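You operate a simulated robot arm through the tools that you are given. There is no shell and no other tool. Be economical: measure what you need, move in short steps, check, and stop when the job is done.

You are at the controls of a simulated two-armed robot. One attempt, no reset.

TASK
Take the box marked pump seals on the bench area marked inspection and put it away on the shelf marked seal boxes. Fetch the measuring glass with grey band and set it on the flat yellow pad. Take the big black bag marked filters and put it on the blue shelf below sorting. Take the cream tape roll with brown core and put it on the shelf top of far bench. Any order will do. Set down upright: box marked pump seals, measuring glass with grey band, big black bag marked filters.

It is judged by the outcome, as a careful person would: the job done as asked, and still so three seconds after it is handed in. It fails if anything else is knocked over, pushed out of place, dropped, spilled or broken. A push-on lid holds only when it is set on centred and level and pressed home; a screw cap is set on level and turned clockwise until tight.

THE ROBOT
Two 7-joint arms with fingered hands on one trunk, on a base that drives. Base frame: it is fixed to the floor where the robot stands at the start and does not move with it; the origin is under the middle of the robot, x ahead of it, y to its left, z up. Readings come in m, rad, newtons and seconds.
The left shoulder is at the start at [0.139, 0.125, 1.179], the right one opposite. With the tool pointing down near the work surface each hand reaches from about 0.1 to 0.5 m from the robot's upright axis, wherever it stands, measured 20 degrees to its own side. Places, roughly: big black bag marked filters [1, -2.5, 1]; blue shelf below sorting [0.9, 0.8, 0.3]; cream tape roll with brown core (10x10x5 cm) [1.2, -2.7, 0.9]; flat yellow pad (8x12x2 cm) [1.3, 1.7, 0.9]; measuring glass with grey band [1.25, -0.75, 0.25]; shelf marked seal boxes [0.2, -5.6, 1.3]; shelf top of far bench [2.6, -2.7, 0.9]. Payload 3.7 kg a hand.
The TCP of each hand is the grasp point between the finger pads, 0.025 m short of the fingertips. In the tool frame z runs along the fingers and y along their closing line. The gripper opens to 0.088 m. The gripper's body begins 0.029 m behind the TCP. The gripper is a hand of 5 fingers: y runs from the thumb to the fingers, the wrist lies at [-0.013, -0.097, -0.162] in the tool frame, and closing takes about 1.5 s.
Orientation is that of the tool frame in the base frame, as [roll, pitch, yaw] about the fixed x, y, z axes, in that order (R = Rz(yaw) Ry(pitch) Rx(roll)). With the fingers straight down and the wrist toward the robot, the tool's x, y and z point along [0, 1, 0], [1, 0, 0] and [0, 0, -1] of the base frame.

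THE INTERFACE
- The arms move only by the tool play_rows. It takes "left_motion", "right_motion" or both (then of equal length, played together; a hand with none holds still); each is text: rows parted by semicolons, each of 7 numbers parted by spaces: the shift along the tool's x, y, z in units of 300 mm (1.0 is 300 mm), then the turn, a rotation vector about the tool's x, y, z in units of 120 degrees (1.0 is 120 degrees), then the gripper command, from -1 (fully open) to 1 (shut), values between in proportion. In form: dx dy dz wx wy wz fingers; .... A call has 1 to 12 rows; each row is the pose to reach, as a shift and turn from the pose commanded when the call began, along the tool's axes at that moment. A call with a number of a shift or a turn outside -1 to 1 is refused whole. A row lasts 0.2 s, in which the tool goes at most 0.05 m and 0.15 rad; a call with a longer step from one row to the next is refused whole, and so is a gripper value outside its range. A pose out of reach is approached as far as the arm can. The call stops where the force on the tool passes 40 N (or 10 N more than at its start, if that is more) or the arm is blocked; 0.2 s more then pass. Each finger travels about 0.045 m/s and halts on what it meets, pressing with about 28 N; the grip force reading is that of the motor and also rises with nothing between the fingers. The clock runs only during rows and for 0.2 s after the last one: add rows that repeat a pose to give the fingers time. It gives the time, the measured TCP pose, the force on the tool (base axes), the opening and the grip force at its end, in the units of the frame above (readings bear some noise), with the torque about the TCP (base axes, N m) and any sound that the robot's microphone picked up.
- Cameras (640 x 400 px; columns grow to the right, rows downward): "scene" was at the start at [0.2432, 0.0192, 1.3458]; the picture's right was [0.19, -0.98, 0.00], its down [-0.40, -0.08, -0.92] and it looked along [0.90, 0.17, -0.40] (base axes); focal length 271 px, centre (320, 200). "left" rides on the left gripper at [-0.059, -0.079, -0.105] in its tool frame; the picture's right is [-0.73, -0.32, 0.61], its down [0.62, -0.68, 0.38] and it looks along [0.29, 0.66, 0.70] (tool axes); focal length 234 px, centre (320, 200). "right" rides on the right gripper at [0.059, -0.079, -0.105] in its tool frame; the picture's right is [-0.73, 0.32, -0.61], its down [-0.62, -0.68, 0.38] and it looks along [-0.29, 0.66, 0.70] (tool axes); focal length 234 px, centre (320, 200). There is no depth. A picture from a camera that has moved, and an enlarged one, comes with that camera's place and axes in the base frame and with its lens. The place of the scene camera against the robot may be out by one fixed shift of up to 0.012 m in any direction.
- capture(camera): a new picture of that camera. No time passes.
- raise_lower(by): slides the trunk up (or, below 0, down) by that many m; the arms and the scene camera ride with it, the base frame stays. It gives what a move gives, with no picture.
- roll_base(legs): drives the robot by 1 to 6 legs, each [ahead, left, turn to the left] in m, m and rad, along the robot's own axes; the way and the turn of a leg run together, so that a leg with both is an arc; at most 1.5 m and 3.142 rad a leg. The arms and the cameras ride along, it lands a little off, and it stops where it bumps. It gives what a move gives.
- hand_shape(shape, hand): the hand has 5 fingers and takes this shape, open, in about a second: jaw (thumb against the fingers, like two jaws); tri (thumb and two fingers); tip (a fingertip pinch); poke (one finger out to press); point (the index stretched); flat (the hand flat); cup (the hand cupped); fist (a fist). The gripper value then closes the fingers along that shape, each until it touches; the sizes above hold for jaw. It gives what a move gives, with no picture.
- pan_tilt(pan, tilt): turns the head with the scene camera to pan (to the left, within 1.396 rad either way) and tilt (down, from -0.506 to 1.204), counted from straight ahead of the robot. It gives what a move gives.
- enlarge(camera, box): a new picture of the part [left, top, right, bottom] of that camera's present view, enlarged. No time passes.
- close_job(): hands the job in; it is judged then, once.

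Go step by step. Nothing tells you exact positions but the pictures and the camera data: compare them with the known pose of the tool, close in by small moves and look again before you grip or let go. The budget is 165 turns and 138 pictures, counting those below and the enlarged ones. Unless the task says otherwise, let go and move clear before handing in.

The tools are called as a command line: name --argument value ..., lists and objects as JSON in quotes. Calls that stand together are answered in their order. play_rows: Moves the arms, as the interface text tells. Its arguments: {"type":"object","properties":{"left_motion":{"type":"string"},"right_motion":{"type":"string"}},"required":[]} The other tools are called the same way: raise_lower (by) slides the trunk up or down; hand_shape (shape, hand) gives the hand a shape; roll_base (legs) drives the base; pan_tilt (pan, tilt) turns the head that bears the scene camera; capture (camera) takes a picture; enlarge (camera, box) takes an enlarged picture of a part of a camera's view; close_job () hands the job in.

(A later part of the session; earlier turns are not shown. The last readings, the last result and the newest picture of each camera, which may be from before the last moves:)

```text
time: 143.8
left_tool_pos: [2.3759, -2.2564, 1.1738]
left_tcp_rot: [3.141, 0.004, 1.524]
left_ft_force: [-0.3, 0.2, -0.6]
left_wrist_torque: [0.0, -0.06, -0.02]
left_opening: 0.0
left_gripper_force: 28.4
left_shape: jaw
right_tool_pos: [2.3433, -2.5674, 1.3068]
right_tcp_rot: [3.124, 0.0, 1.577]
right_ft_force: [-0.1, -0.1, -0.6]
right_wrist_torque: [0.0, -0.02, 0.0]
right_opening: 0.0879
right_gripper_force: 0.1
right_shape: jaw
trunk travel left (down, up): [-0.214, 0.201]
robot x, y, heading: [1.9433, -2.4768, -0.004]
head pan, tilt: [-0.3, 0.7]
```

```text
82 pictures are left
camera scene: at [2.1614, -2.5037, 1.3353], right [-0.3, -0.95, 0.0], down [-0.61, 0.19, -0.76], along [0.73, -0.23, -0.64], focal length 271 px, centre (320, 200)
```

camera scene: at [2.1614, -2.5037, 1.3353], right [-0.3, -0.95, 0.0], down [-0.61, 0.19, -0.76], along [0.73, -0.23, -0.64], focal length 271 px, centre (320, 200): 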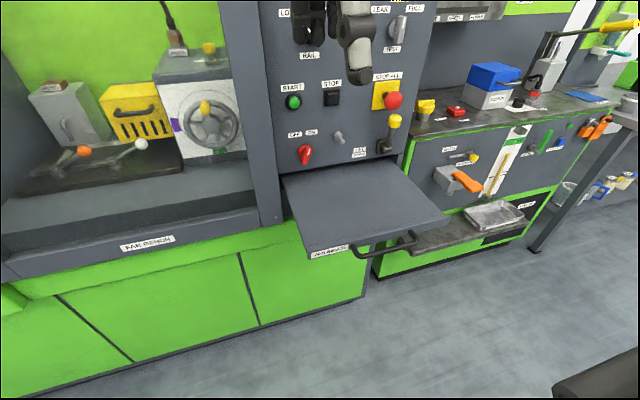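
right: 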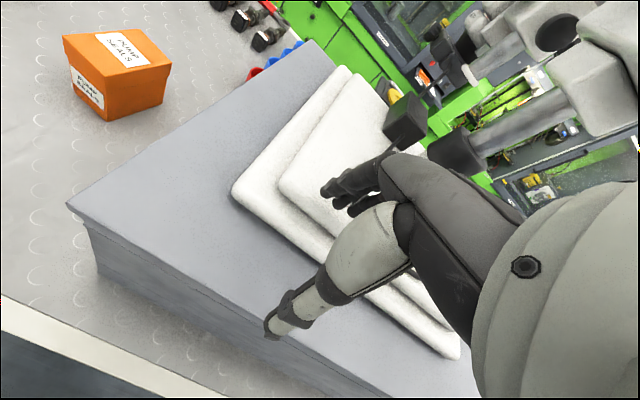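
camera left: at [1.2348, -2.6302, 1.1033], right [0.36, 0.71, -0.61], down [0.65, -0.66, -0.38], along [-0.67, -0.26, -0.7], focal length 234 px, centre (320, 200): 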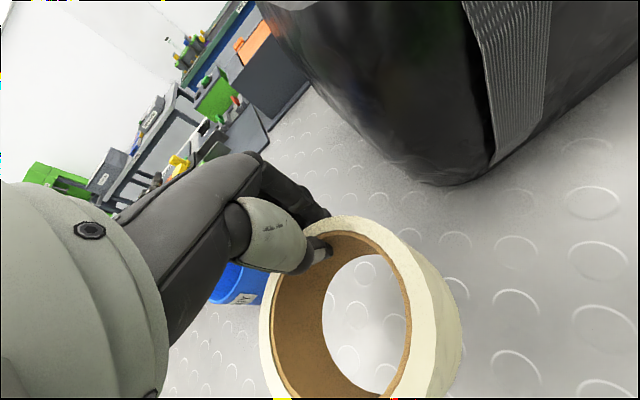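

enlarge --camera "scene" --box '[260, 150, 480, 290]'

enlarge --camera "scene" --box '[0, 200, 260, 340]'

```text
2.86 times, centred on (370, 220) of scene
camera zoom: at [2.1614, -2.5037, 1.3353], right [-0.3, -0.95, 0.0], down [-0.61, 0.19, -0.76], along [0.73, -0.23, -0.64], focal length 775 px, centre (177, 143)
```

zoom: 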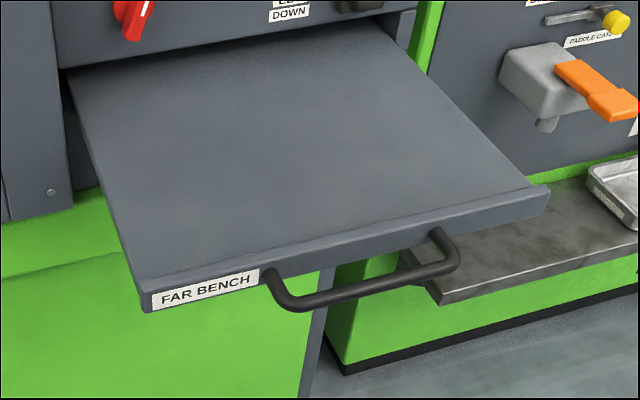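

```text
2.46 times, centred on (130, 270) of scene
camera zoom: at [2.1614, -2.5037, 1.3353], right [-0.3, -0.95, 0.0], down [-0.61, 0.19, -0.76], along [0.73, -0.23, -0.64], focal length 668 px, centre (788, 28)
```

zoom: 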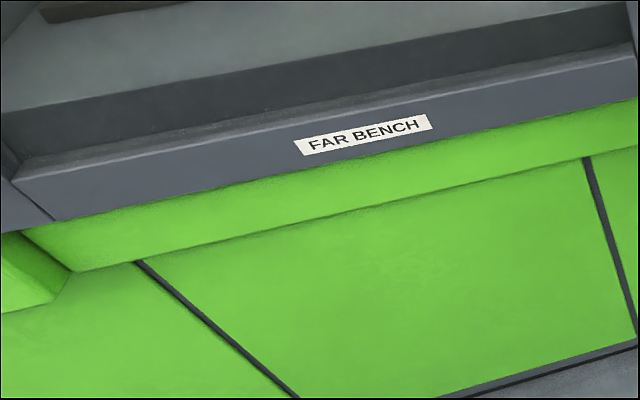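

The pull-out shelf itself is marked FAR BENCH, centred near [2.60, -2.75]. I slide right so the left hand lines up with it.

roll_base --legs '[[0, -0.49, 0], [0.04, 0, 0]]'

pan_tilt --pan 0.2 --tilt 0.8

capture --camera "scene"

capture --camera "left"

```text
time: 147.2
left_tool_pos: [2.4141, -2.7512, 1.1749]
left_tcp_rot: [3.141, 0.002, 1.527]
left_ft_force: [0.1, 0.8, -1.9]
left_wrist_torque: [0.01, -0.06, -0.03]
left_opening: 0.0003
left_gripper_force: 28.1
left_shape: jaw
right_tool_pos: [2.3829, -3.0631, 1.3062]
right_tcp_rot: [3.124, 0.003, 1.58]
right_ft_force: [0.0, 0.7, -0.1]
right_wrist_torque: [0.03, 0.01, -0.01]
right_opening: 0.0878
right_gripper_force: 0.2
right_shape: jaw
trunk travel left (down, up): [-0.214, 0.201]
robot x, y, heading: [1.9811, -2.9766, -0.003]
head pan, tilt: [-0.3, 0.7]
```

```text
time: 148.1
left_tool_pos: [2.4136, -2.7513, 1.1738]
left_tcp_rot: [3.14, 0.002, 1.526]
left_ft_force: [0.2, -0.5, -0.3]
left_wrist_torque: [0.0, -0.08, 0.01]
left_opening: 0.0001
left_gripper_force: 28.2
left_shape: jaw
right_tool_pos: [2.383, -3.0624, 1.3067]
right_tcp_rot: [3.124, 0.002, 1.577]
right_ft_force: [-0.1, 0.5, 0.7]
right_wrist_torque: [-0.03, 0.03, -0.06]
right_opening: 0.0879
right_gripper_force: 0.1
right_shape: jaw
trunk travel left (down, up): [-0.214, 0.201]
robot x, y, heading: [1.9824, -2.9734, -0.003]
head pan, tilt: [0.201, 0.799]
```

```text
79 pictures are left
camera scene: at [2.1978, -2.9578, 1.3271], right [0.2, -0.98, 0.0], down [-0.7, -0.14, -0.7], along [0.68, 0.14, -0.72], focal length 271 px, centre (320, 200)
```

scene: 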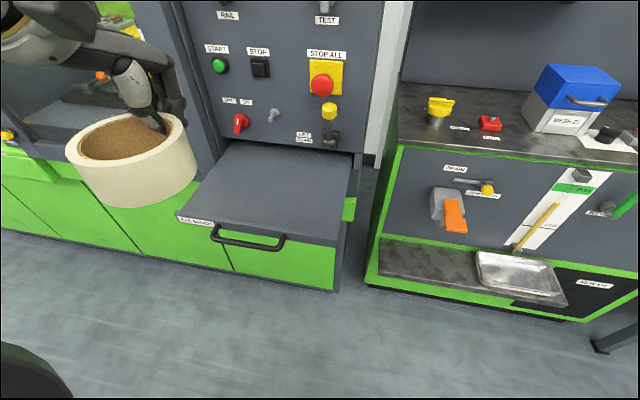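

```text
78 pictures are left
camera left: at [2.3307, -2.8067, 1.2792], right [-0.36, -0.71, -0.61], down [-0.65, 0.65, -0.38], along [0.67, 0.26, -0.7], focal length 234 px, centre (320, 200)
```

left: 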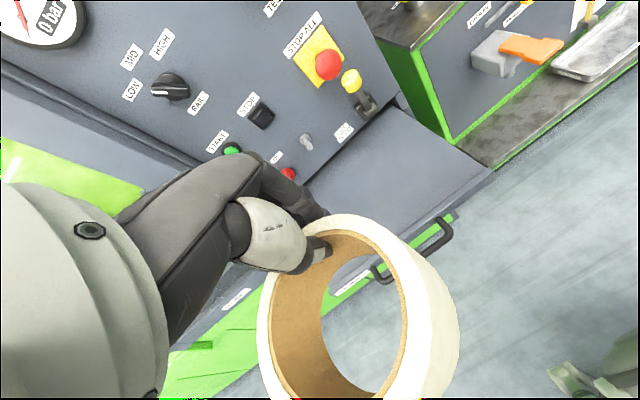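

The shelf spans x≈2.51–2.8, y≈-2.93 to -2.58, z≈0.88. I move the tape forward and down above its middle.

play_rows --left_motion "0 0.14 0 0 0 0 1;0.01 0.28 0.02 0 0 0 1;0.015 0.42 0.07 0 0 0 1;0.02 0.55 0.13 0 0 0 1;0.02 0.67 0.22 0 0 0 1;0.02 0.77 0.32 0 0 0 1;0.02 0.787 0.44 0 0 0 1;0.02 0.787 0.57 0 0 0 1;0.02 0.787 0.64 0 0 0 1;0.02 0.787 0.64 0 0 0 1"

capture --camera "scene"

capture --camera "left"

```text
time: 150.3
left_tool_pos: [2.6494, -2.7559, 0.983]
left_tcp_rot: [3.141, 0.002, 1.525]
left_ft_force: [0.9, -0.1, -0.2]
left_wrist_torque: [-0.01, -0.06, -0.01]
left_opening: 0.0
left_gripper_force: 28.5
left_shape: jaw
right_tool_pos: [2.3819, -3.0617, 1.306]
right_tcp_rot: [3.123, 0.003, 1.579]
right_ft_force: [0.4, 0.1, -0.6]
right_wrist_torque: [-0.03, 0.01, 0.02]
right_opening: 0.0878
right_gripper_force: 0.1
right_shape: jaw
trunk travel left (down, up): [-0.214, 0.201]
robot x, y, heading: [1.9801, -2.9755, -0.008]
head pan, tilt: [0.201, 0.799]
```

```text
77 pictures are left
camera scene: at [2.1976, -2.9578, 1.3272], right [0.2, -0.98, 0.0], down [-0.7, -0.14, -0.7], along [0.68, 0.14, -0.72], focal length 271 px, centre (320, 200)
```

scene: 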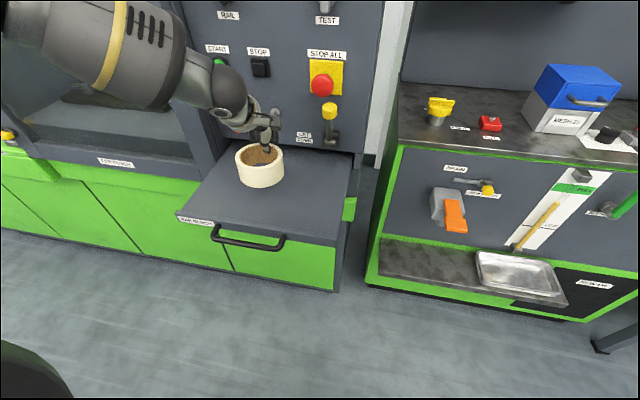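

```text
76 pictures are left
camera left: at [2.5661, -2.8121, 1.087], right [-0.35, -0.71, -0.61], down [-0.65, 0.65, -0.38], along [0.67, 0.26, -0.7], focal length 234 px, centre (320, 200)
```

left: 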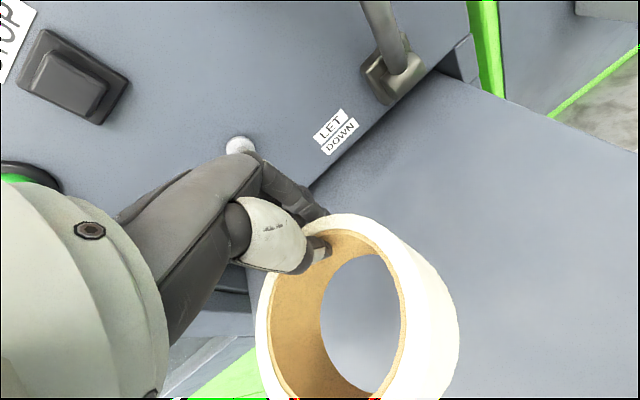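

The tape is above the shelf with room behind it. I lower until it touches.

play_rows --left_motion "0 -0.03 0.06 0 0 0 1;0 -0.03 0.11 0 0 0 1;0 -0.03 0.15 0 0 0 1;0 -0.03 0.17 0 0 0 1;0 -0.03 0.17 0 0 0 1"

enlarge --camera "scene" --box '[170, 100, 370, 260]'

```text
time: 151.5
left_tool_pos: [2.6404, -2.7558, 0.9317]
left_tcp_rot: [3.141, 0.003, 1.527]
left_ft_force: [-0.7, -0.4, -1.3]
left_wrist_torque: [0.01, -0.04, -0.02]
left_opening: 0.0001
left_gripper_force: 28.3
left_shape: jaw
right_tool_pos: [2.3816, -3.0637, 1.3065]
right_tcp_rot: [3.125, 0.002, 1.578]
right_ft_force: [-0.2, 0.1, -0.7]
right_wrist_torque: [-0.03, 0.04, 0.01]
right_opening: 0.088
right_gripper_force: 0.0
right_shape: jaw
trunk travel left (down, up): [-0.214, 0.201]
robot x, y, heading: [1.9825, -2.9742, -0.003]
head pan, tilt: [0.201, 0.799]
```

```text
2.50 times, centred on (270, 180) of scene
camera zoom: at [2.1977, -2.9577, 1.3271], right [0.2, -0.98, 0.0], down [-0.7, -0.14, -0.7], along [0.68, 0.14, -0.72], focal length 678 px, centre (445, 250)
```

zoom: 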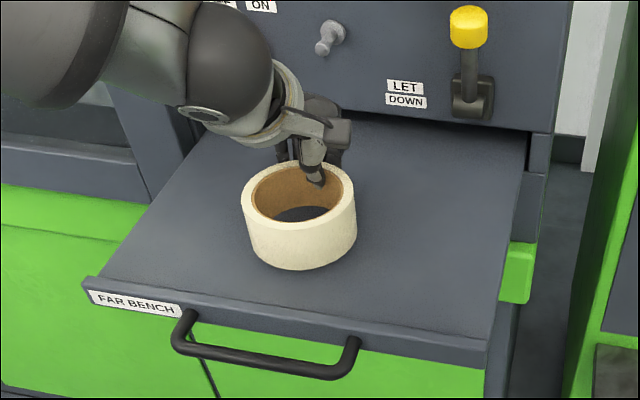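

play_rows --left_motion "0 0 0.015 0 0 0 1;0 0 0.025 0 0 0 1;0 0 0.035 0 0 0 1;0 0 0.035 0 0 0 1"

```text
time: 152.5
left_tool_pos: [2.6405, -2.7557, 0.9215]
left_tcp_rot: [3.141, 0.001, 1.528]
left_ft_force: [-1.8, -0.2, 5.4]
left_wrist_torque: [0.03, -0.03, -0.02]
left_opening: 0.0003
left_gripper_force: 28.2
left_shape: jaw
right_tool_pos: [2.3813, -3.0633, 1.3067]
right_tcp_rot: [3.123, 0.002, 1.58]
right_ft_force: [0.5, 0.5, -0.7]
right_wrist_torque: [-0.03, -0.02, -0.03]
right_opening: 0.0879
right_gripper_force: 0.1
right_shape: jaw
trunk travel left (down, up): [-0.214, 0.201]
robot x, y, heading: [1.977, -2.9768, -0.002]
head pan, tilt: [0.201, 0.799]
```

Contact. I open part way, lift straight up, and pull back.

play_rows --left_motion "0 0 0 0 0 0 0.4;0 0 0 0 0 0 0;0 0 0 0 0 0 -0.15;0 0 0 0 0 0 -0.15;0 0 0 0 0 0 -0.15;0 0 -0.08 0 0 0 -0.15;0 0 -0.18 0 0 0 -0.15;0 0 -0.3 0 0 0 -0.15;0 0 -0.45 0 0 0 -0.15;0 0 -0.6 0 0 0 -0.15;0 -0.15 -0.7 0 0 0 -0.15;0 -0.3 -0.7 0 0 0 -0.15"

capture --camera "scene"

```text
refused: row 11 steps farther than a row can; nothing moved
```

```text
74 pictures are left
camera scene: at [2.1969, -2.9579, 1.3274], right [0.2, -0.98, 0.0], down [-0.7, -0.14, -0.7], along [0.68, 0.14, -0.72], focal length 271 px, centre (320, 200)
```

scene: 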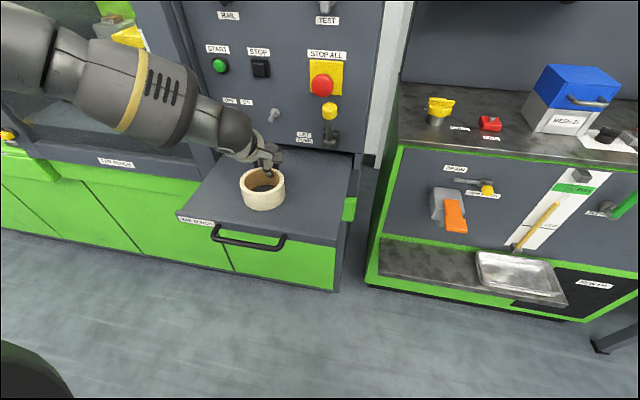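

play_rows --left_motion "0 0 0 0 0 0 0.4;0 0 0 0 0 0 0;0 0 0 0 0 0 -0.15;0 0 0 0 0 0 -0.15;0 0 0 0 0 0 -0.15;0 0 -0.08 0 0 0 -0.15;0 0 -0.18 0 0 0 -0.15;0 0 -0.3 0 0 0 -0.15;0 0 -0.45 0 0 0 -0.15;0 0 -0.6 0 0 0 -0.15;0 -0.12 -0.68 0 0 0 -0.15;0 -0.27 -0.7 0 0 0 -0.15"

capture --camera "scene"

```text
time: 155.1
left_tool_pos: [2.5575, -2.7526, 1.1302]
left_tcp_rot: [3.14, 0.002, 1.527]
left_ft_force: [0.1, 0.4, -0.3]
left_wrist_torque: [0.03, 0.01, -0.04]
left_opening: 0.0502
left_gripper_force: 0.1
left_shape: jaw
right_tool_pos: [2.3824, -3.0626, 1.3067]
right_tcp_rot: [3.123, 0.002, 1.582]
right_ft_force: [-0.1, -0.2, 0.5]
right_wrist_torque: [0.0, -0.02, 0.04]
right_opening: 0.0879
right_gripper_force: 0.0
right_shape: jaw
trunk travel left (down, up): [-0.214, 0.201]
robot x, y, heading: [1.9773, -2.979, -0.0]
head pan, tilt: [0.201, 0.799]
```

```text
73 pictures are left
camera scene: at [2.1965, -2.9575, 1.3274], right [0.2, -0.98, 0.0], down [-0.7, -0.14, -0.7], along [0.68, 0.14, -0.72], focal length 271 px, centre (320, 200)
```

scene: 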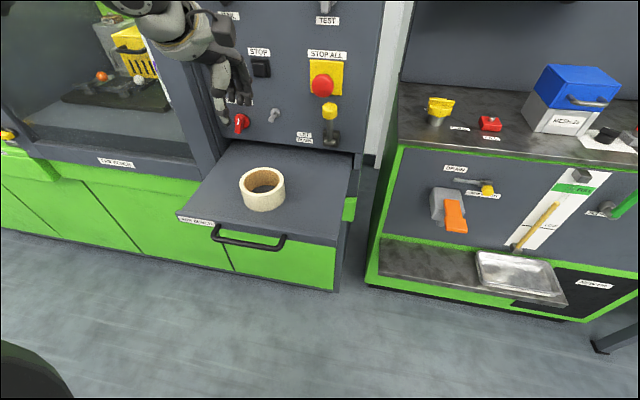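

The tape sits on the shelf marked FAR BENCH. I pull the hand back and go around to face the bag with the left hand in line with its handle.

play_rows --left_motion "0 -0.12 -0.1 0 0 0 -0.5;0 -0.24 -0.2 0 0 0 -1;0 -0.36 -0.3 0 0 0 -1;0 -0.4 -0.4 0 0 0 -1;0 -0.4 -0.4 0 0 0 -1"

roll_base --legs '[[0, 0, 1.57], [0.68, 0, 0], [0, 0, 1.57]]'

pan_tilt --pan 0.2 --tilt 0.6

capture --camera "scene"

```text
time: 156.3
left_tool_pos: [2.439, -2.7446, 1.2499]
left_tcp_rot: [-3.139, 0.003, 1.527]
left_ft_force: [0.4, 0.4, 0.4]
left_wrist_torque: [0.01, -0.02, 0.01]
left_opening: 0.0874
left_gripper_force: 0.3
left_shape: jaw
right_tool_pos: [2.3838, -3.0622, 1.3056]
right_tcp_rot: [3.123, 0.003, 1.579]
right_ft_force: [-0.1, -0.5, -0.1]
right_wrist_torque: [0.02, 0.0, 0.02]
right_opening: 0.088
right_gripper_force: 0.1
right_shape: jaw
trunk travel left (down, up): [-0.214, 0.201]
robot x, y, heading: [1.9785, -2.9735, -0.001]
head pan, tilt: [0.201, 0.799]
```

```text
time: 167.7
left_tool_pos: [1.5207, -2.5308, 1.252]
left_tcp_rot: [-3.14, 0.002, -1.614]
left_ft_force: [0.1, 0.6, 1.0]
left_wrist_torque: [0.01, 0.01, 0.01]
left_opening: 0.0877
left_gripper_force: 0.1
left_shape: jaw
right_tool_pos: [1.5793, -2.2136, 1.3063]
right_tcp_rot: [3.125, 0.003, -1.561]
right_ft_force: [0.8, 0.0, 0.2]
right_wrist_torque: [0.0, 0.03, -0.03]
right_opening: 0.0878
right_gripper_force: 0.1
right_shape: jaw
trunk travel left (down, up): [-0.214, 0.201]
robot x, y, heading: [1.9807, -2.301, -3.141]
head pan, tilt: [0.201, 0.799]
```

```text
time: 168.4
left_tool_pos: [1.5216, -2.53, 1.2501]
left_tcp_rot: [-3.141, 0.003, -1.616]
left_ft_force: [0.2, -0.5, 0.6]
left_wrist_torque: [0.02, 0.01, 0.02]
left_opening: 0.0879
left_gripper_force: 0.1
left_shape: jaw
right_tool_pos: [1.5789, -2.2134, 1.3066]
right_tcp_rot: [3.124, 0.001, -1.56]
right_ft_force: [0.3, -0.4, -0.2]
right_wrist_torque: [0.0, -0.01, 0.05]
right_opening: 0.0879
right_gripper_force: 0.0
right_shape: jaw
trunk travel left (down, up): [-0.214, 0.201]
robot x, y, heading: [1.9798, -2.3004, -3.139]
head pan, tilt: [0.201, 0.6]
```

```text
72 pictures are left
camera scene: at [1.7588, -2.3161, 1.3439], right [-0.2, 0.98, 0.0], down [0.55, 0.11, -0.82], along [-0.81, -0.16, -0.57], focal length 271 px, centre (320, 200)
```

scene: 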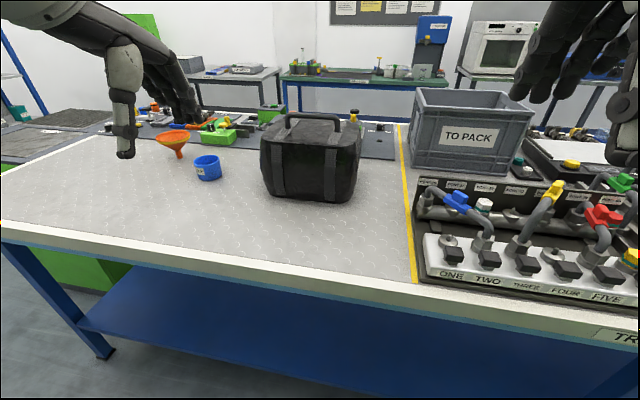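

The handle bar is near [0.99, -2.49, 1.09] with about 3 cm under it. I drive up, tilt the fingers 30° forward for reach, and approach.

roll_base --legs '[[0.18, 0, 0]]'

play_rows --left_motion "0 0.1 0 -0.06 0 0 -0.6;0 0.2 0 -0.12 0 0 -0.2;0 0.3 0 -0.18 0 0 0;0 0.45 0 -0.25 0 0 0;0 0.6 0 -0.25 0 0 0;0 0.7 0 -0.25 0 0 0;0 0.7 0 -0.25 0 0 0"

capture --camera "left"

capture --camera "scene"

```text
time: 169.9
left_tool_pos: [1.3442, -2.5304, 1.2516]
left_tcp_rot: [-3.14, 0.001, -1.612]
left_ft_force: [-0.5, -0.5, 0.4]
left_wrist_torque: [0.0, -0.01, -0.02]
left_opening: 0.0876
left_gripper_force: 0.2
left_shape: jaw
right_tool_pos: [1.4007, -2.2141, 1.3072]
right_tcp_rot: [3.125, 0.003, -1.558]
right_ft_force: [0.6, 0.5, -0.6]
right_wrist_torque: [-0.05, -0.03, 0.01]
right_opening: 0.0883
right_gripper_force: 0.1
right_shape: jaw
trunk travel left (down, up): [-0.214, 0.201]
robot x, y, heading: [1.7991, -2.3006, -3.14]
head pan, tilt: [0.201, 0.6]
```

```text
time: 171.5
left_tool_pos: [1.1339, -2.5216, 1.253]
left_tcp_rot: [2.618, 0.001, -1.614]
left_ft_force: [-0.3, -0.2, -0.5]
left_wrist_torque: [0.01, -0.03, 0.0]
left_opening: 0.0443
left_gripper_force: 0.0
left_shape: jaw
right_tool_pos: [1.4013, -2.2149, 1.3064]
right_tcp_rot: [3.122, 0.003, -1.561]
right_ft_force: [-1.0, -0.8, 0.2]
right_wrist_torque: [0.0, 0.0, -0.04]
right_opening: 0.0875
right_gripper_force: 0.0
right_shape: jaw
trunk travel left (down, up): [-0.214, 0.201]
robot x, y, heading: [1.8031, -2.3019, -3.136]
head pan, tilt: [0.201, 0.6]
```

```text
71 pictures are left
camera left: at [1.2562, -2.4684, 1.3032], right [0.01, 0.73, -0.69], down [0.37, -0.64, -0.67], along [-0.93, -0.25, -0.27], focal length 234 px, centre (320, 200)
```

left: 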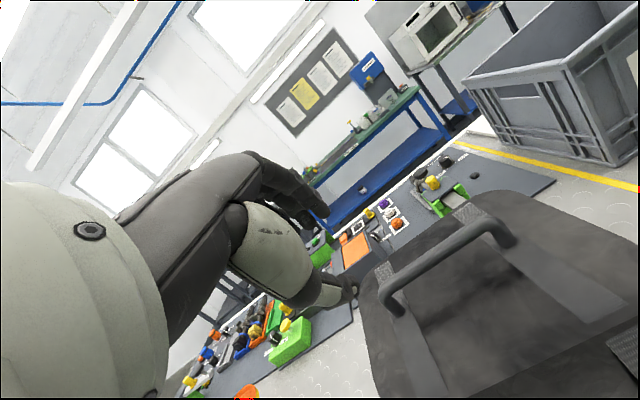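

```text
70 pictures are left
camera scene: at [1.5804, -2.3165, 1.3442], right [-0.2, 0.98, 0.0], down [0.55, 0.11, -0.83], along [-0.81, -0.17, -0.56], focal length 271 px, centre (320, 200)
```

scene: 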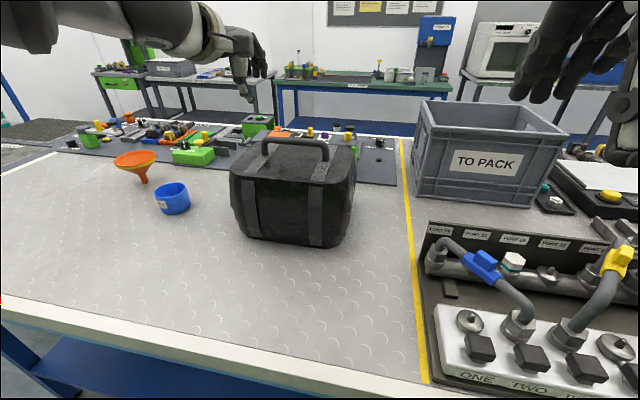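

Hand-camera rays put the bar near [1.035, -2.48, 1.10]. I move to a standoff just short of it and look again.

play_rows --left_motion "-0.05 0.01 0.12 0 0 0 0;-0.1 0.02 0.25 0 0 0 0;-0.131 0.035 0.378 0 0 0 0;-0.131 0.035 0.378 0 0 0 0"

capture --camera "left"

enlarge --camera "scene" --box '[200, 80, 400, 220]'

```text
time: 172.5
left_tool_pos: [1.0712, -2.4803, 1.1595]
left_tcp_rot: [2.615, 0.001, -1.613]
left_ft_force: [-0.3, -0.2, 0.6]
left_wrist_torque: [0.0, -0.03, -0.01]
left_opening: 0.0441
left_gripper_force: 0.1
left_shape: jaw
right_tool_pos: [1.4009, -2.214, 1.3066]
right_tcp_rot: [3.123, 0.001, -1.559]
right_ft_force: [-0.2, -0.6, 0.1]
right_wrist_torque: [-0.03, -0.02, 0.01]
right_opening: 0.0878
right_gripper_force: 0.2
right_shape: jaw
trunk travel left (down, up): [-0.214, 0.201]
robot x, y, heading: [1.8023, -2.2986, -3.142]
head pan, tilt: [0.201, 0.6]
```

```text
69 pictures are left
camera left: at [1.1937, -2.4268, 1.21], right [0.01, 0.73, -0.69], down [0.37, -0.64, -0.67], along [-0.93, -0.25, -0.27], focal length 234 px, centre (320, 200)
```

left: 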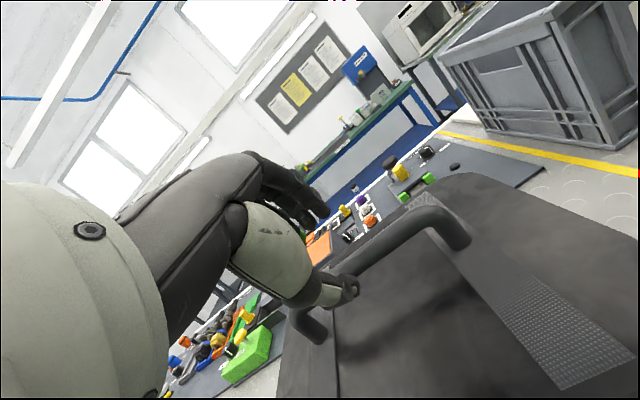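

```text
2.86 times, centred on (300, 150) of scene
camera zoom: at [1.581, -2.3166, 1.3443], right [-0.2, 0.98, 0.0], down [0.55, 0.11, -0.83], along [-0.81, -0.17, -0.56], focal length 775 px, centre (377, 343)
```

zoom: 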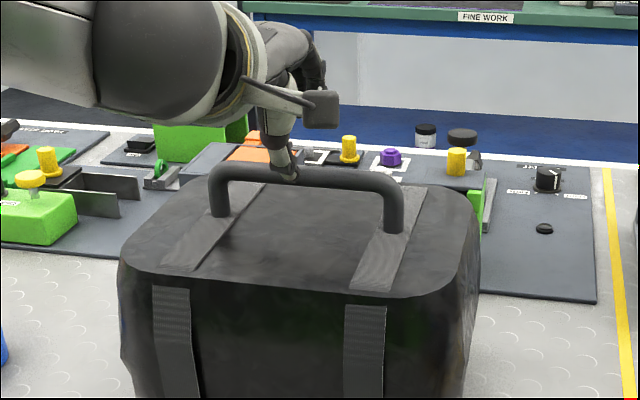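

The bar triangulates to x≈1.033, z≈1.095, straight ahead along the fingers by 7.5 cm. I advance, then close on it.

play_rows --left_motion "0 0 0.08 0 0 0 0;0 0 0.15 0 0 0 0;0 0 0.2 0 0 0 0;0 0 0.225 0 0 0 0;0 0 0.225 0 0 0 0"

enlarge --camera "scene" --box '[200, 80, 400, 220]'

capture --camera "left"

```text
time: 173.7
left_tool_pos: [1.0368, -2.4767, 1.1039]
left_tcp_rot: [2.612, 0.001, -1.612]
left_ft_force: [2.1, -0.8, 11.2]
left_wrist_torque: [0.04, -0.18, -0.05]
left_opening: 0.0408
left_gripper_force: 0.0
left_shape: jaw
right_tool_pos: [1.4025, -2.213, 1.3073]
right_tcp_rot: [3.121, 0.001, -1.557]
right_ft_force: [0.9, 0.7, -1.0]
right_wrist_torque: [0.04, 0.04, -0.02]
right_opening: 0.088
right_gripper_force: 0.0
right_shape: jaw
trunk travel left (down, up): [-0.214, 0.201]
robot x, y, heading: [1.8011, -2.3046, -3.138]
head pan, tilt: [0.201, 0.6]
```

```text
2.86 times, centred on (300, 150) of scene
camera zoom: at [1.5818, -2.3162, 1.3445], right [-0.2, 0.98, 0.0], down [0.55, 0.11, -0.83], along [-0.81, -0.17, -0.56], focal length 775 px, centre (377, 343)
```

zoom: 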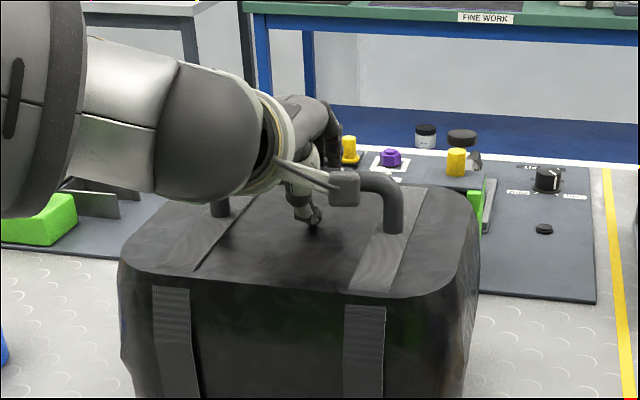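

```text
66 pictures are left
camera left: at [1.1597, -2.4245, 1.154], right [0.0, 0.73, -0.69], down [0.37, -0.64, -0.68], along [-0.93, -0.25, -0.27], focal length 234 px, centre (320, 200)
```

left: 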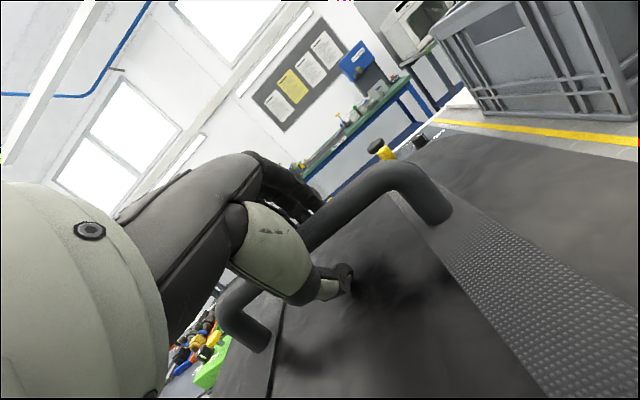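

The bar is between thumb and fingers with light contact below. I ease off slightly and close.

play_rows --left_motion "0 0 -0.012 0 0 0 0.3;0 0 -0.012 0 0 0 0.7;0 0 -0.012 0 0 0 1;0 0 -0.012 0 0 0 1;0 0 -0.012 0 0 0 1;0 0 -0.012 0 0 0 1;0 0 -0.012 0 0 0 1"

play_rows --left_motion "0 0.02 -0.034 0 0 0 1;0 0.05 -0.087 0 0 0 1;0 0.05 -0.087 0 0 0 1;0 0.05 -0.087 0 0 0 1"

capture --camera "scene"

```text
time: 175.3
left_tool_pos: [1.037, -2.4774, 1.102]
left_tcp_rot: [2.62, 0.001, -1.613]
left_ft_force: [1.3, 0.8, -0.5]
left_wrist_torque: [0.02, 0.14, -0.02]
left_opening: 0.0
left_gripper_force: 28.2
left_shape: jaw
right_tool_pos: [1.3986, -2.2136, 1.3071]
right_tcp_rot: [3.124, 0.003, -1.559]
right_ft_force: [0.4, -1.0, 0.5]
right_wrist_torque: [0.01, 0.01, -0.01]
right_opening: 0.088
right_gripper_force: 0.0
right_shape: jaw
trunk travel left (down, up): [-0.214, 0.201]
robot x, y, heading: [1.8002, -2.2983, -3.143]
head pan, tilt: [0.201, 0.6]
```

```text
time: 176.3
left_tool_pos: [1.0379, -2.4786, 1.1316]
left_tcp_rot: [2.62, 0.001, -1.614]
left_ft_force: [-1.3, 0.5, -10.0]
left_wrist_torque: [0.03, 0.13, 0.0]
left_opening: 0.0002
left_gripper_force: 27.8
left_shape: jaw
right_tool_pos: [1.4007, -2.2135, 1.3057]
right_tcp_rot: [3.123, 0.004, -1.56]
right_ft_force: [-0.3, 0.2, 0.3]
right_wrist_torque: [-0.01, -0.01, -0.01]
right_opening: 0.0882
right_gripper_force: 0.1
right_shape: jaw
trunk travel left (down, up): [-0.214, 0.201]
robot x, y, heading: [1.7983, -2.3013, -3.133]
head pan, tilt: [0.201, 0.6]
```

```text
65 pictures are left
camera scene: at [1.5788, -2.3166, 1.3438], right [-0.2, 0.98, 0.0], down [0.55, 0.11, -0.82], along [-0.81, -0.17, -0.57], focal length 271 px, centre (320, 200)
```

scene: 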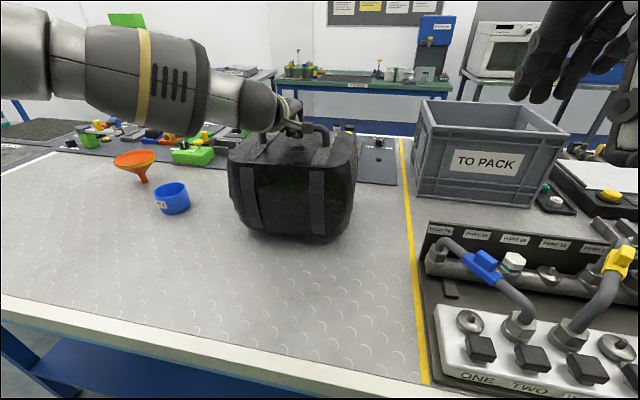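

The bag is lifted (about 1 kg). I raise it clear and pull it toward the body.

play_rows --left_motion "0 0.067 -0.115 0 0 0 1;0 0.133 -0.231 0 0 0 1;0 0.2 -0.346 0 0 0 1;0 0.08 -0.416 0 0 0 1;0 -0.04 -0.486 0 0 0 1;0 -0.16 -0.556 0 0 0 1;0 -0.28 -0.626 0 0 0 1;0 -0.4 -0.696 0 0 0 1;0 -0.4 -0.696 0 0 0 1"

capture --camera "scene"

```text
time: 178.3
left_tool_pos: [1.2475, -2.4866, 1.2525]
left_tcp_rot: [2.62, 0.001, -1.614]
left_ft_force: [0.3, 0.0, -11.0]
left_wrist_torque: [-0.01, 0.12, 0.02]
left_opening: 0.0
left_gripper_force: 27.8
left_shape: jaw
right_tool_pos: [1.3979, -2.2141, 1.3051]
right_tcp_rot: [3.125, 0.001, -1.56]
right_ft_force: [-0.2, -1.1, 0.3]
right_wrist_torque: [0.0, -0.02, 0.0]
right_opening: 0.0879
right_gripper_force: 0.0
right_shape: jaw
trunk travel left (down, up): [-0.214, 0.201]
robot x, y, heading: [1.8034, -2.3014, -3.139]
head pan, tilt: [0.201, 0.6]
```

```text
64 pictures are left
camera scene: at [1.5785, -2.3165, 1.3436], right [-0.2, 0.98, 0.0], down [0.55, 0.11, -0.82], along [-0.81, -0.17, -0.57], focal length 271 px, centre (320, 200)
```

scene: 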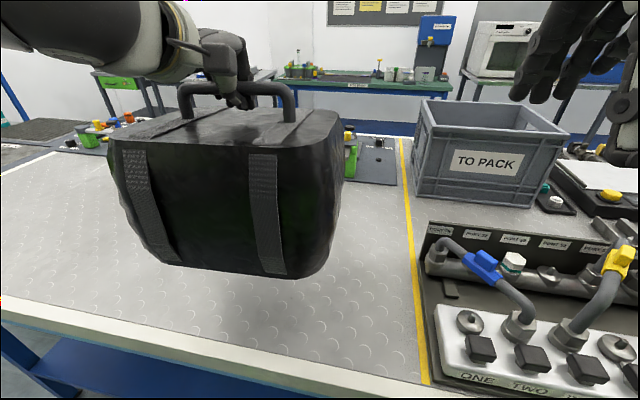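

I raise the trunk for clearance, back off, and turn right to head along the walkway toward the sorting end.

raise_lower --by 0.19

roll_base --legs '[[-0.18, 0, 0], [0, 0, -1.57]]'

pan_tilt --pan 0.0 --tilt 0.5

capture --camera "scene"

```text
time: 180.4
left_tool_pos: [1.2459, -2.4862, 1.4437]
left_tcp_rot: [2.62, 0.002, -1.613]
left_ft_force: [0.5, 0.4, -10.4]
left_wrist_torque: [0.02, 0.08, -0.01]
left_opening: 0.0
left_gripper_force: 28.0
left_shape: jaw
right_tool_pos: [1.3992, -2.2145, 1.4961]
right_tcp_rot: [3.124, 0.005, -1.562]
right_ft_force: [-0.3, 0.1, -0.1]
right_wrist_torque: [0.02, -0.01, 0.03]
right_opening: 0.0879
right_gripper_force: 0.1
right_shape: jaw
trunk travel left (down, up): [-0.404, 0.011]
robot x, y, heading: [1.8001, -2.2959, -3.143]
head pan, tilt: [0.201, 0.6]
```

```text
time: 185.7
left_tool_pos: [1.7896, -1.7445, 1.4437]
left_tcp_rot: [2.621, 0.001, 3.109]
left_ft_force: [-0.6, 0.0, -11.3]
left_wrist_torque: [0.08, 0.0, 0.02]
left_opening: 0.0003
left_gripper_force: 27.9
left_shape: jaw
right_tool_pos: [2.0634, -1.8971, 1.4974]
right_tcp_rot: [3.126, 0.003, -3.121]
right_ft_force: [-0.7, -0.2, -0.1]
right_wrist_torque: [-0.02, -0.02, 0.01]
right_opening: 0.088
right_gripper_force: 0.1
right_shape: jaw
trunk travel left (down, up): [-0.404, 0.011]
robot x, y, heading: [1.9833, -2.3019, 1.586]
head pan, tilt: [0.201, 0.6]
```

```text
time: 186.4
left_tool_pos: [1.789, -1.7454, 1.4431]
left_tcp_rot: [2.621, 0.002, 3.109]
left_ft_force: [0.3, 0.4, -9.7]
left_wrist_torque: [0.07, -0.03, 0.0]
left_opening: 0.0
left_gripper_force: 28.1
left_shape: jaw
right_tool_pos: [2.0644, -1.8966, 1.4961]
right_tcp_rot: [3.123, 0.002, -3.121]
right_ft_force: [-0.9, 0.4, 0.1]
right_wrist_torque: [0.0, 0.05, -0.03]
right_opening: 0.0879
right_gripper_force: 0.0
right_shape: jaw
trunk travel left (down, up): [-0.404, 0.011]
robot x, y, heading: [1.9833, -2.2977, 1.586]
head pan, tilt: [0.0, 0.499]
```

```text
63 pictures are left
camera scene: at [1.9811, -2.166, 1.5475], right [1.0, 0.01, 0.0], down [0.01, -0.48, -0.88], along [-0.01, 0.88, -0.48], focal length 271 px, centre (320, 200)
```

scene: 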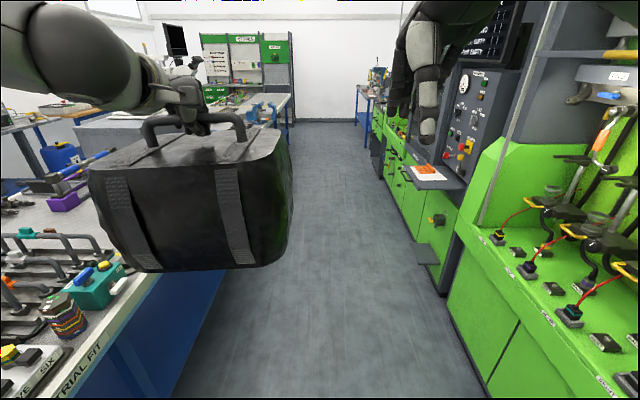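

The walkway is clear. I drive along it, checking the glass on the way.

roll_base --legs '[[1.4, 0, -0.015], [1.3, 0, 0]]'

pan_tilt --pan 0.5 --tilt 0.6

capture --camera "scene"

```text
time: 199.6
left_tool_pos: [1.809, 0.9672, 1.4423]
left_tcp_rot: [2.619, 0.003, 3.091]
left_ft_force: [0.3, -0.3, -10.1]
left_wrist_torque: [0.06, -0.02, 0.02]
left_opening: 0.0
left_gripper_force: 28.1
left_shape: jaw
right_tool_pos: [2.0823, 0.8109, 1.4965]
right_tcp_rot: [3.124, 0.002, -3.14]
right_ft_force: [0.4, -0.1, -0.4]
right_wrist_torque: [0.0, 0.01, 0.0]
right_opening: 0.088
right_gripper_force: 0.2
right_shape: jaw
trunk travel left (down, up): [-0.404, 0.011]
robot x, y, heading: [1.9914, 0.4131, 1.56]
head pan, tilt: [0.0, 0.499]
```

```text
time: 200.5
left_tool_pos: [1.8107, 0.968, 1.4438]
left_tcp_rot: [2.619, 0.002, 3.089]
left_ft_force: [0.1, 0.9, -10.9]
left_wrist_torque: [0.08, 0.01, 0.01]
left_opening: 0.0003
left_gripper_force: 28.5
left_shape: jaw
right_tool_pos: [2.0819, 0.8118, 1.4968]
right_tcp_rot: [3.125, 0.002, -3.141]
right_ft_force: [0.3, 0.1, 0.2]
right_wrist_torque: [0.01, -0.02, 0.0]
right_opening: 0.0876
right_gripper_force: 0.0
right_shape: jaw
trunk travel left (down, up): [-0.404, 0.011]
robot x, y, heading: [1.9905, 0.4104, 1.563]
head pan, tilt: [0.499, 0.6]
```

```text
62 pictures are left
camera scene: at [1.9514, 0.5306, 1.5385], right [0.88, 0.47, 0.0], down [0.27, -0.5, -0.82], along [-0.39, 0.73, -0.57], focal length 271 px, centre (320, 200)
```

scene: 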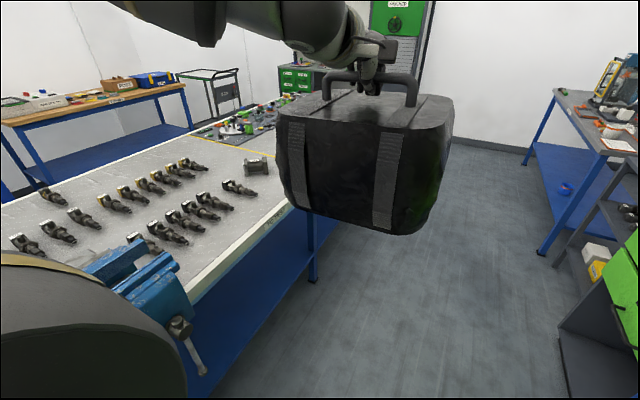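

A vise sits at the edge near y≈0.7. I drive on to y≈1.3, turn to face the bench there, and look at the shelf underneath.

roll_base --legs '[[0.9, 0, 0], [0, 0, 1.57]]'

pan_tilt --pan -0.25 --tilt 0.9

capture --camera "scene"

```text
time: 209.0
left_tool_pos: [1.4416, 1.1268, 1.4434]
left_tcp_rot: [2.62, 0.001, -1.631]
left_ft_force: [-1.0, 0.2, -11.7]
left_wrist_torque: [0.09, 0.09, -0.03]
left_opening: 0.0002
left_gripper_force: 28.2
left_shape: jaw
right_tool_pos: [1.6006, 1.3965, 1.4964]
right_tcp_rot: [3.125, 0.002, -1.578]
right_ft_force: [0.1, -0.4, 0.7]
right_wrist_torque: [-0.01, 0.0, 0.02]
right_opening: 0.088
right_gripper_force: 0.0
right_shape: jaw
trunk travel left (down, up): [-0.404, 0.011]
robot x, y, heading: [2.0006, 1.3025, 3.124]
head pan, tilt: [0.499, 0.6]
```

```text
time: 210.1
left_tool_pos: [1.4401, 1.1266, 1.4416]
left_tcp_rot: [2.621, 0.003, -1.631]
left_ft_force: [0.4, 0.2, -11.0]
left_wrist_torque: [0.07, 0.1, 0.02]
left_opening: 0.0
left_gripper_force: 27.9
left_shape: jaw
right_tool_pos: [1.5992, 1.3978, 1.4968]
right_tcp_rot: [3.124, 0.002, -1.577]
right_ft_force: [0.6, -0.2, -0.1]
right_wrist_torque: [0.0, -0.01, 0.03]
right_opening: 0.0879
right_gripper_force: 0.1
right_shape: jaw
trunk travel left (down, up): [-0.404, 0.011]
robot x, y, heading: [1.9977, 1.3051, 3.126]
head pan, tilt: [-0.25, 0.901]
```

```text
61 pictures are left
camera scene: at [1.8868, 1.3252, 1.5145], right [0.25, 0.97, 0.0], down [0.75, -0.2, -0.63], along [-0.61, 0.16, -0.78], focal length 271 px, centre (320, 200)
```

scene: 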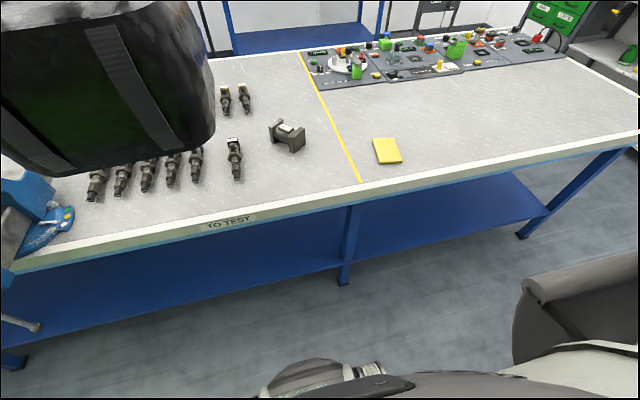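

The yellow pad is at about [1.26, 1.72]. The blue shelf segment spans legs at y≈0 to 1.54 (centre 0.8, matching the given place), so I can load it from this side. I back off, and lower the trunk with the bag held out over the aisle.

roll_base --legs '[[-0.22, 0, 0.017], [0, -0.04, 0]]'

raise_lower --by -0.4

pan_tilt --pan 0.15 --tilt 0.9

capture --camera "scene"

```text
time: 212.3
left_tool_pos: [1.6607, 1.1531, 1.4427]
left_tcp_rot: [2.621, 0.002, -1.612]
left_ft_force: [0.0, -1.1, -10.8]
left_wrist_torque: [-0.11, 0.05, -0.05]
left_opening: 0.0002
left_gripper_force: 27.8
left_shape: jaw
right_tool_pos: [1.8167, 1.4258, 1.4967]
right_tcp_rot: [3.124, 0.004, -1.56]
right_ft_force: [-1.1, 0.7, -0.1]
right_wrist_torque: [-0.01, -0.02, 0.01]
right_opening: 0.0879
right_gripper_force: 0.0
right_shape: jaw
trunk travel left (down, up): [-0.404, 0.011]
robot x, y, heading: [2.218, 1.3458, -3.138]
head pan, tilt: [-0.25, 0.901]
```

```text
time: 216.1
left_tool_pos: [1.5759, 1.1549, 0.8798]
left_tcp_rot: [3.047, 0.019, -1.61]
left_ft_force: [0.2, -0.4, -11.0]
left_wrist_torque: [0.04, 0.11, 0.0]
left_opening: 0.0
left_gripper_force: 27.9
left_shape: jaw
right_tool_pos: [1.7457, 1.4274, 1.05]
right_tcp_rot: [-2.92, -0.006, -1.558]
right_ft_force: [0.0, 0.3, 0.1]
right_wrist_torque: [0.02, 0.01, 0.0]
right_opening: 0.088
right_gripper_force: 0.0
right_shape: jaw
trunk travel left (down, up): [-0.004, 0.412]
robot x, y, heading: [2.2175, 1.3396, -3.141]
head pan, tilt: [-0.25, 0.901]
```

```text
time: 217.0
left_tool_pos: [1.5743, 1.1549, 0.88]
left_tcp_rot: [3.049, 0.02, -1.61]
left_ft_force: [0.0, -0.1, -10.3]
left_wrist_torque: [0.02, 0.11, 0.02]
left_opening: 0.0001
left_gripper_force: 28.0
left_shape: jaw
right_tool_pos: [1.7446, 1.4272, 1.0518]
right_tcp_rot: [-2.92, -0.005, -1.557]
right_ft_force: [0.1, 0.0, -0.1]
right_wrist_torque: [0.01, -0.05, -0.02]
right_opening: 0.0878
right_gripper_force: 0.1
right_shape: jaw
trunk travel left (down, up): [-0.004, 0.412]
robot x, y, heading: [2.2188, 1.3396, -3.14]
head pan, tilt: [0.15, 0.901]
```

```text
60 pictures are left
camera scene: at [1.8135, 1.396, 1.109], right [0.59, 0.81, 0.0], down [0.41, -0.3, -0.86], along [-0.69, 0.51, -0.51], focal length 271 px, centre (320, 200)
```

scene: 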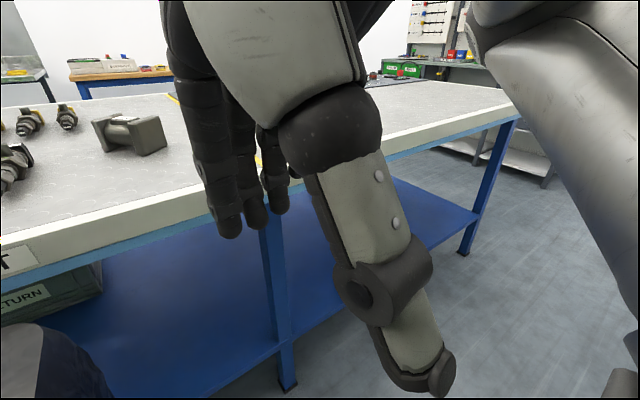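

Lowering the trunk leans the torso forward, which tilted the bag and brought the right hand in front of the head. I restore the bag's upright orientation and move the right hand out to the side.

play_rows --left_motion "0 0 0 -0.05 0 0 1;0 0 0 -0.1 0 0 1;0 0 0 -0.15 0 0 1;0 0 0 -0.205 0 0 1;0 0 0 -0.205 0 0 1;0 0 0 -0.205 0 0 1" --right_motion "-0.15 0 0 0 0 0 -1;-0.3 0 0 0 0 0 -1;-0.45 0 0 0 0 0 -1;-0.6 0 0 0 0 0 -1;-0.75 0 0 0 0 0 -1;-0.75 0 0 0 0 0 -1"

pan_tilt --pan 0.3 --tilt 0.5

capture --camera "scene"

capture --camera "left"

```text
time: 218.4
left_tool_pos: [1.5159, 1.1496, 0.8808]
left_tcp_rot: [2.62, 0.019, -1.61]
left_ft_force: [0.8, -0.3, -11.0]
left_wrist_torque: [0.01, 0.01, 0.0]
left_opening: 0.0
left_gripper_force: 28.2
left_shape: jaw
left hand out of reach, approached as far as the arm can: row 1, 2, 3, 4, 5, 6
right_tool_pos: [1.7364, 1.6513, 1.0398]
right_tcp_rot: [-2.922, -0.006, -1.556]
right_ft_force: [-0.5, 0.0, -0.2]
right_wrist_torque: [-0.03, 0.0, 0.0]
right_opening: 0.0881
right_gripper_force: 0.1
right_shape: jaw
right hand out of reach, approached as far as the arm can: row 3, 4, 5, 6
trunk travel left (down, up): [-0.004, 0.412]
robot x, y, heading: [2.2167, 1.3413, -3.138]
head pan, tilt: [0.15, 0.901]
```

```text
time: 219.2
left_tool_pos: [1.5159, 1.1491, 0.8819]
left_tcp_rot: [2.622, 0.018, -1.61]
left_ft_force: [0.6, 1.0, -10.5]
left_wrist_torque: [-0.02, -0.01, 0.01]
left_opening: 0.0001
left_gripper_force: 28.2
left_shape: jaw
right_tool_pos: [1.7377, 1.652, 1.0394]
right_tcp_rot: [-2.923, -0.006, -1.556]
right_ft_force: [-0.2, 0.5, 0.0]
right_wrist_torque: [0.0, 0.01, -0.03]
right_opening: 0.0882
right_gripper_force: 0.1
right_shape: jaw
trunk travel left (down, up): [-0.004, 0.412]
robot x, y, heading: [2.2209, 1.3446, -3.138]
head pan, tilt: [0.3, 0.499]
```

```text
59 pictures are left
camera scene: at [1.7992, 1.3165, 1.1121], right [-0.29, 0.96, 0.0], down [0.46, 0.14, -0.88], along [-0.84, -0.25, -0.48], focal length 271 px, centre (320, 200)
```

scene: 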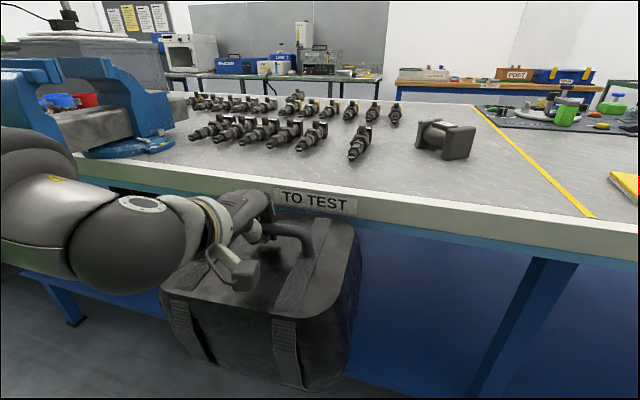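

```text
58 pictures are left
camera left: at [1.6379, 1.2021, 0.9343], right [0.01, 0.74, -0.67], down [0.38, -0.63, -0.68], along [-0.93, -0.25, -0.28], focal length 234 px, centre (320, 200)
```

left: 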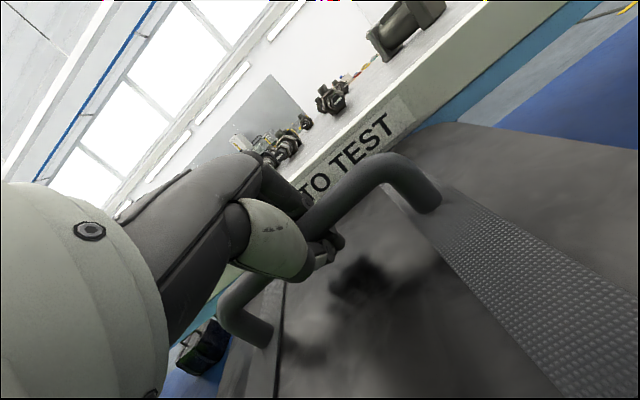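

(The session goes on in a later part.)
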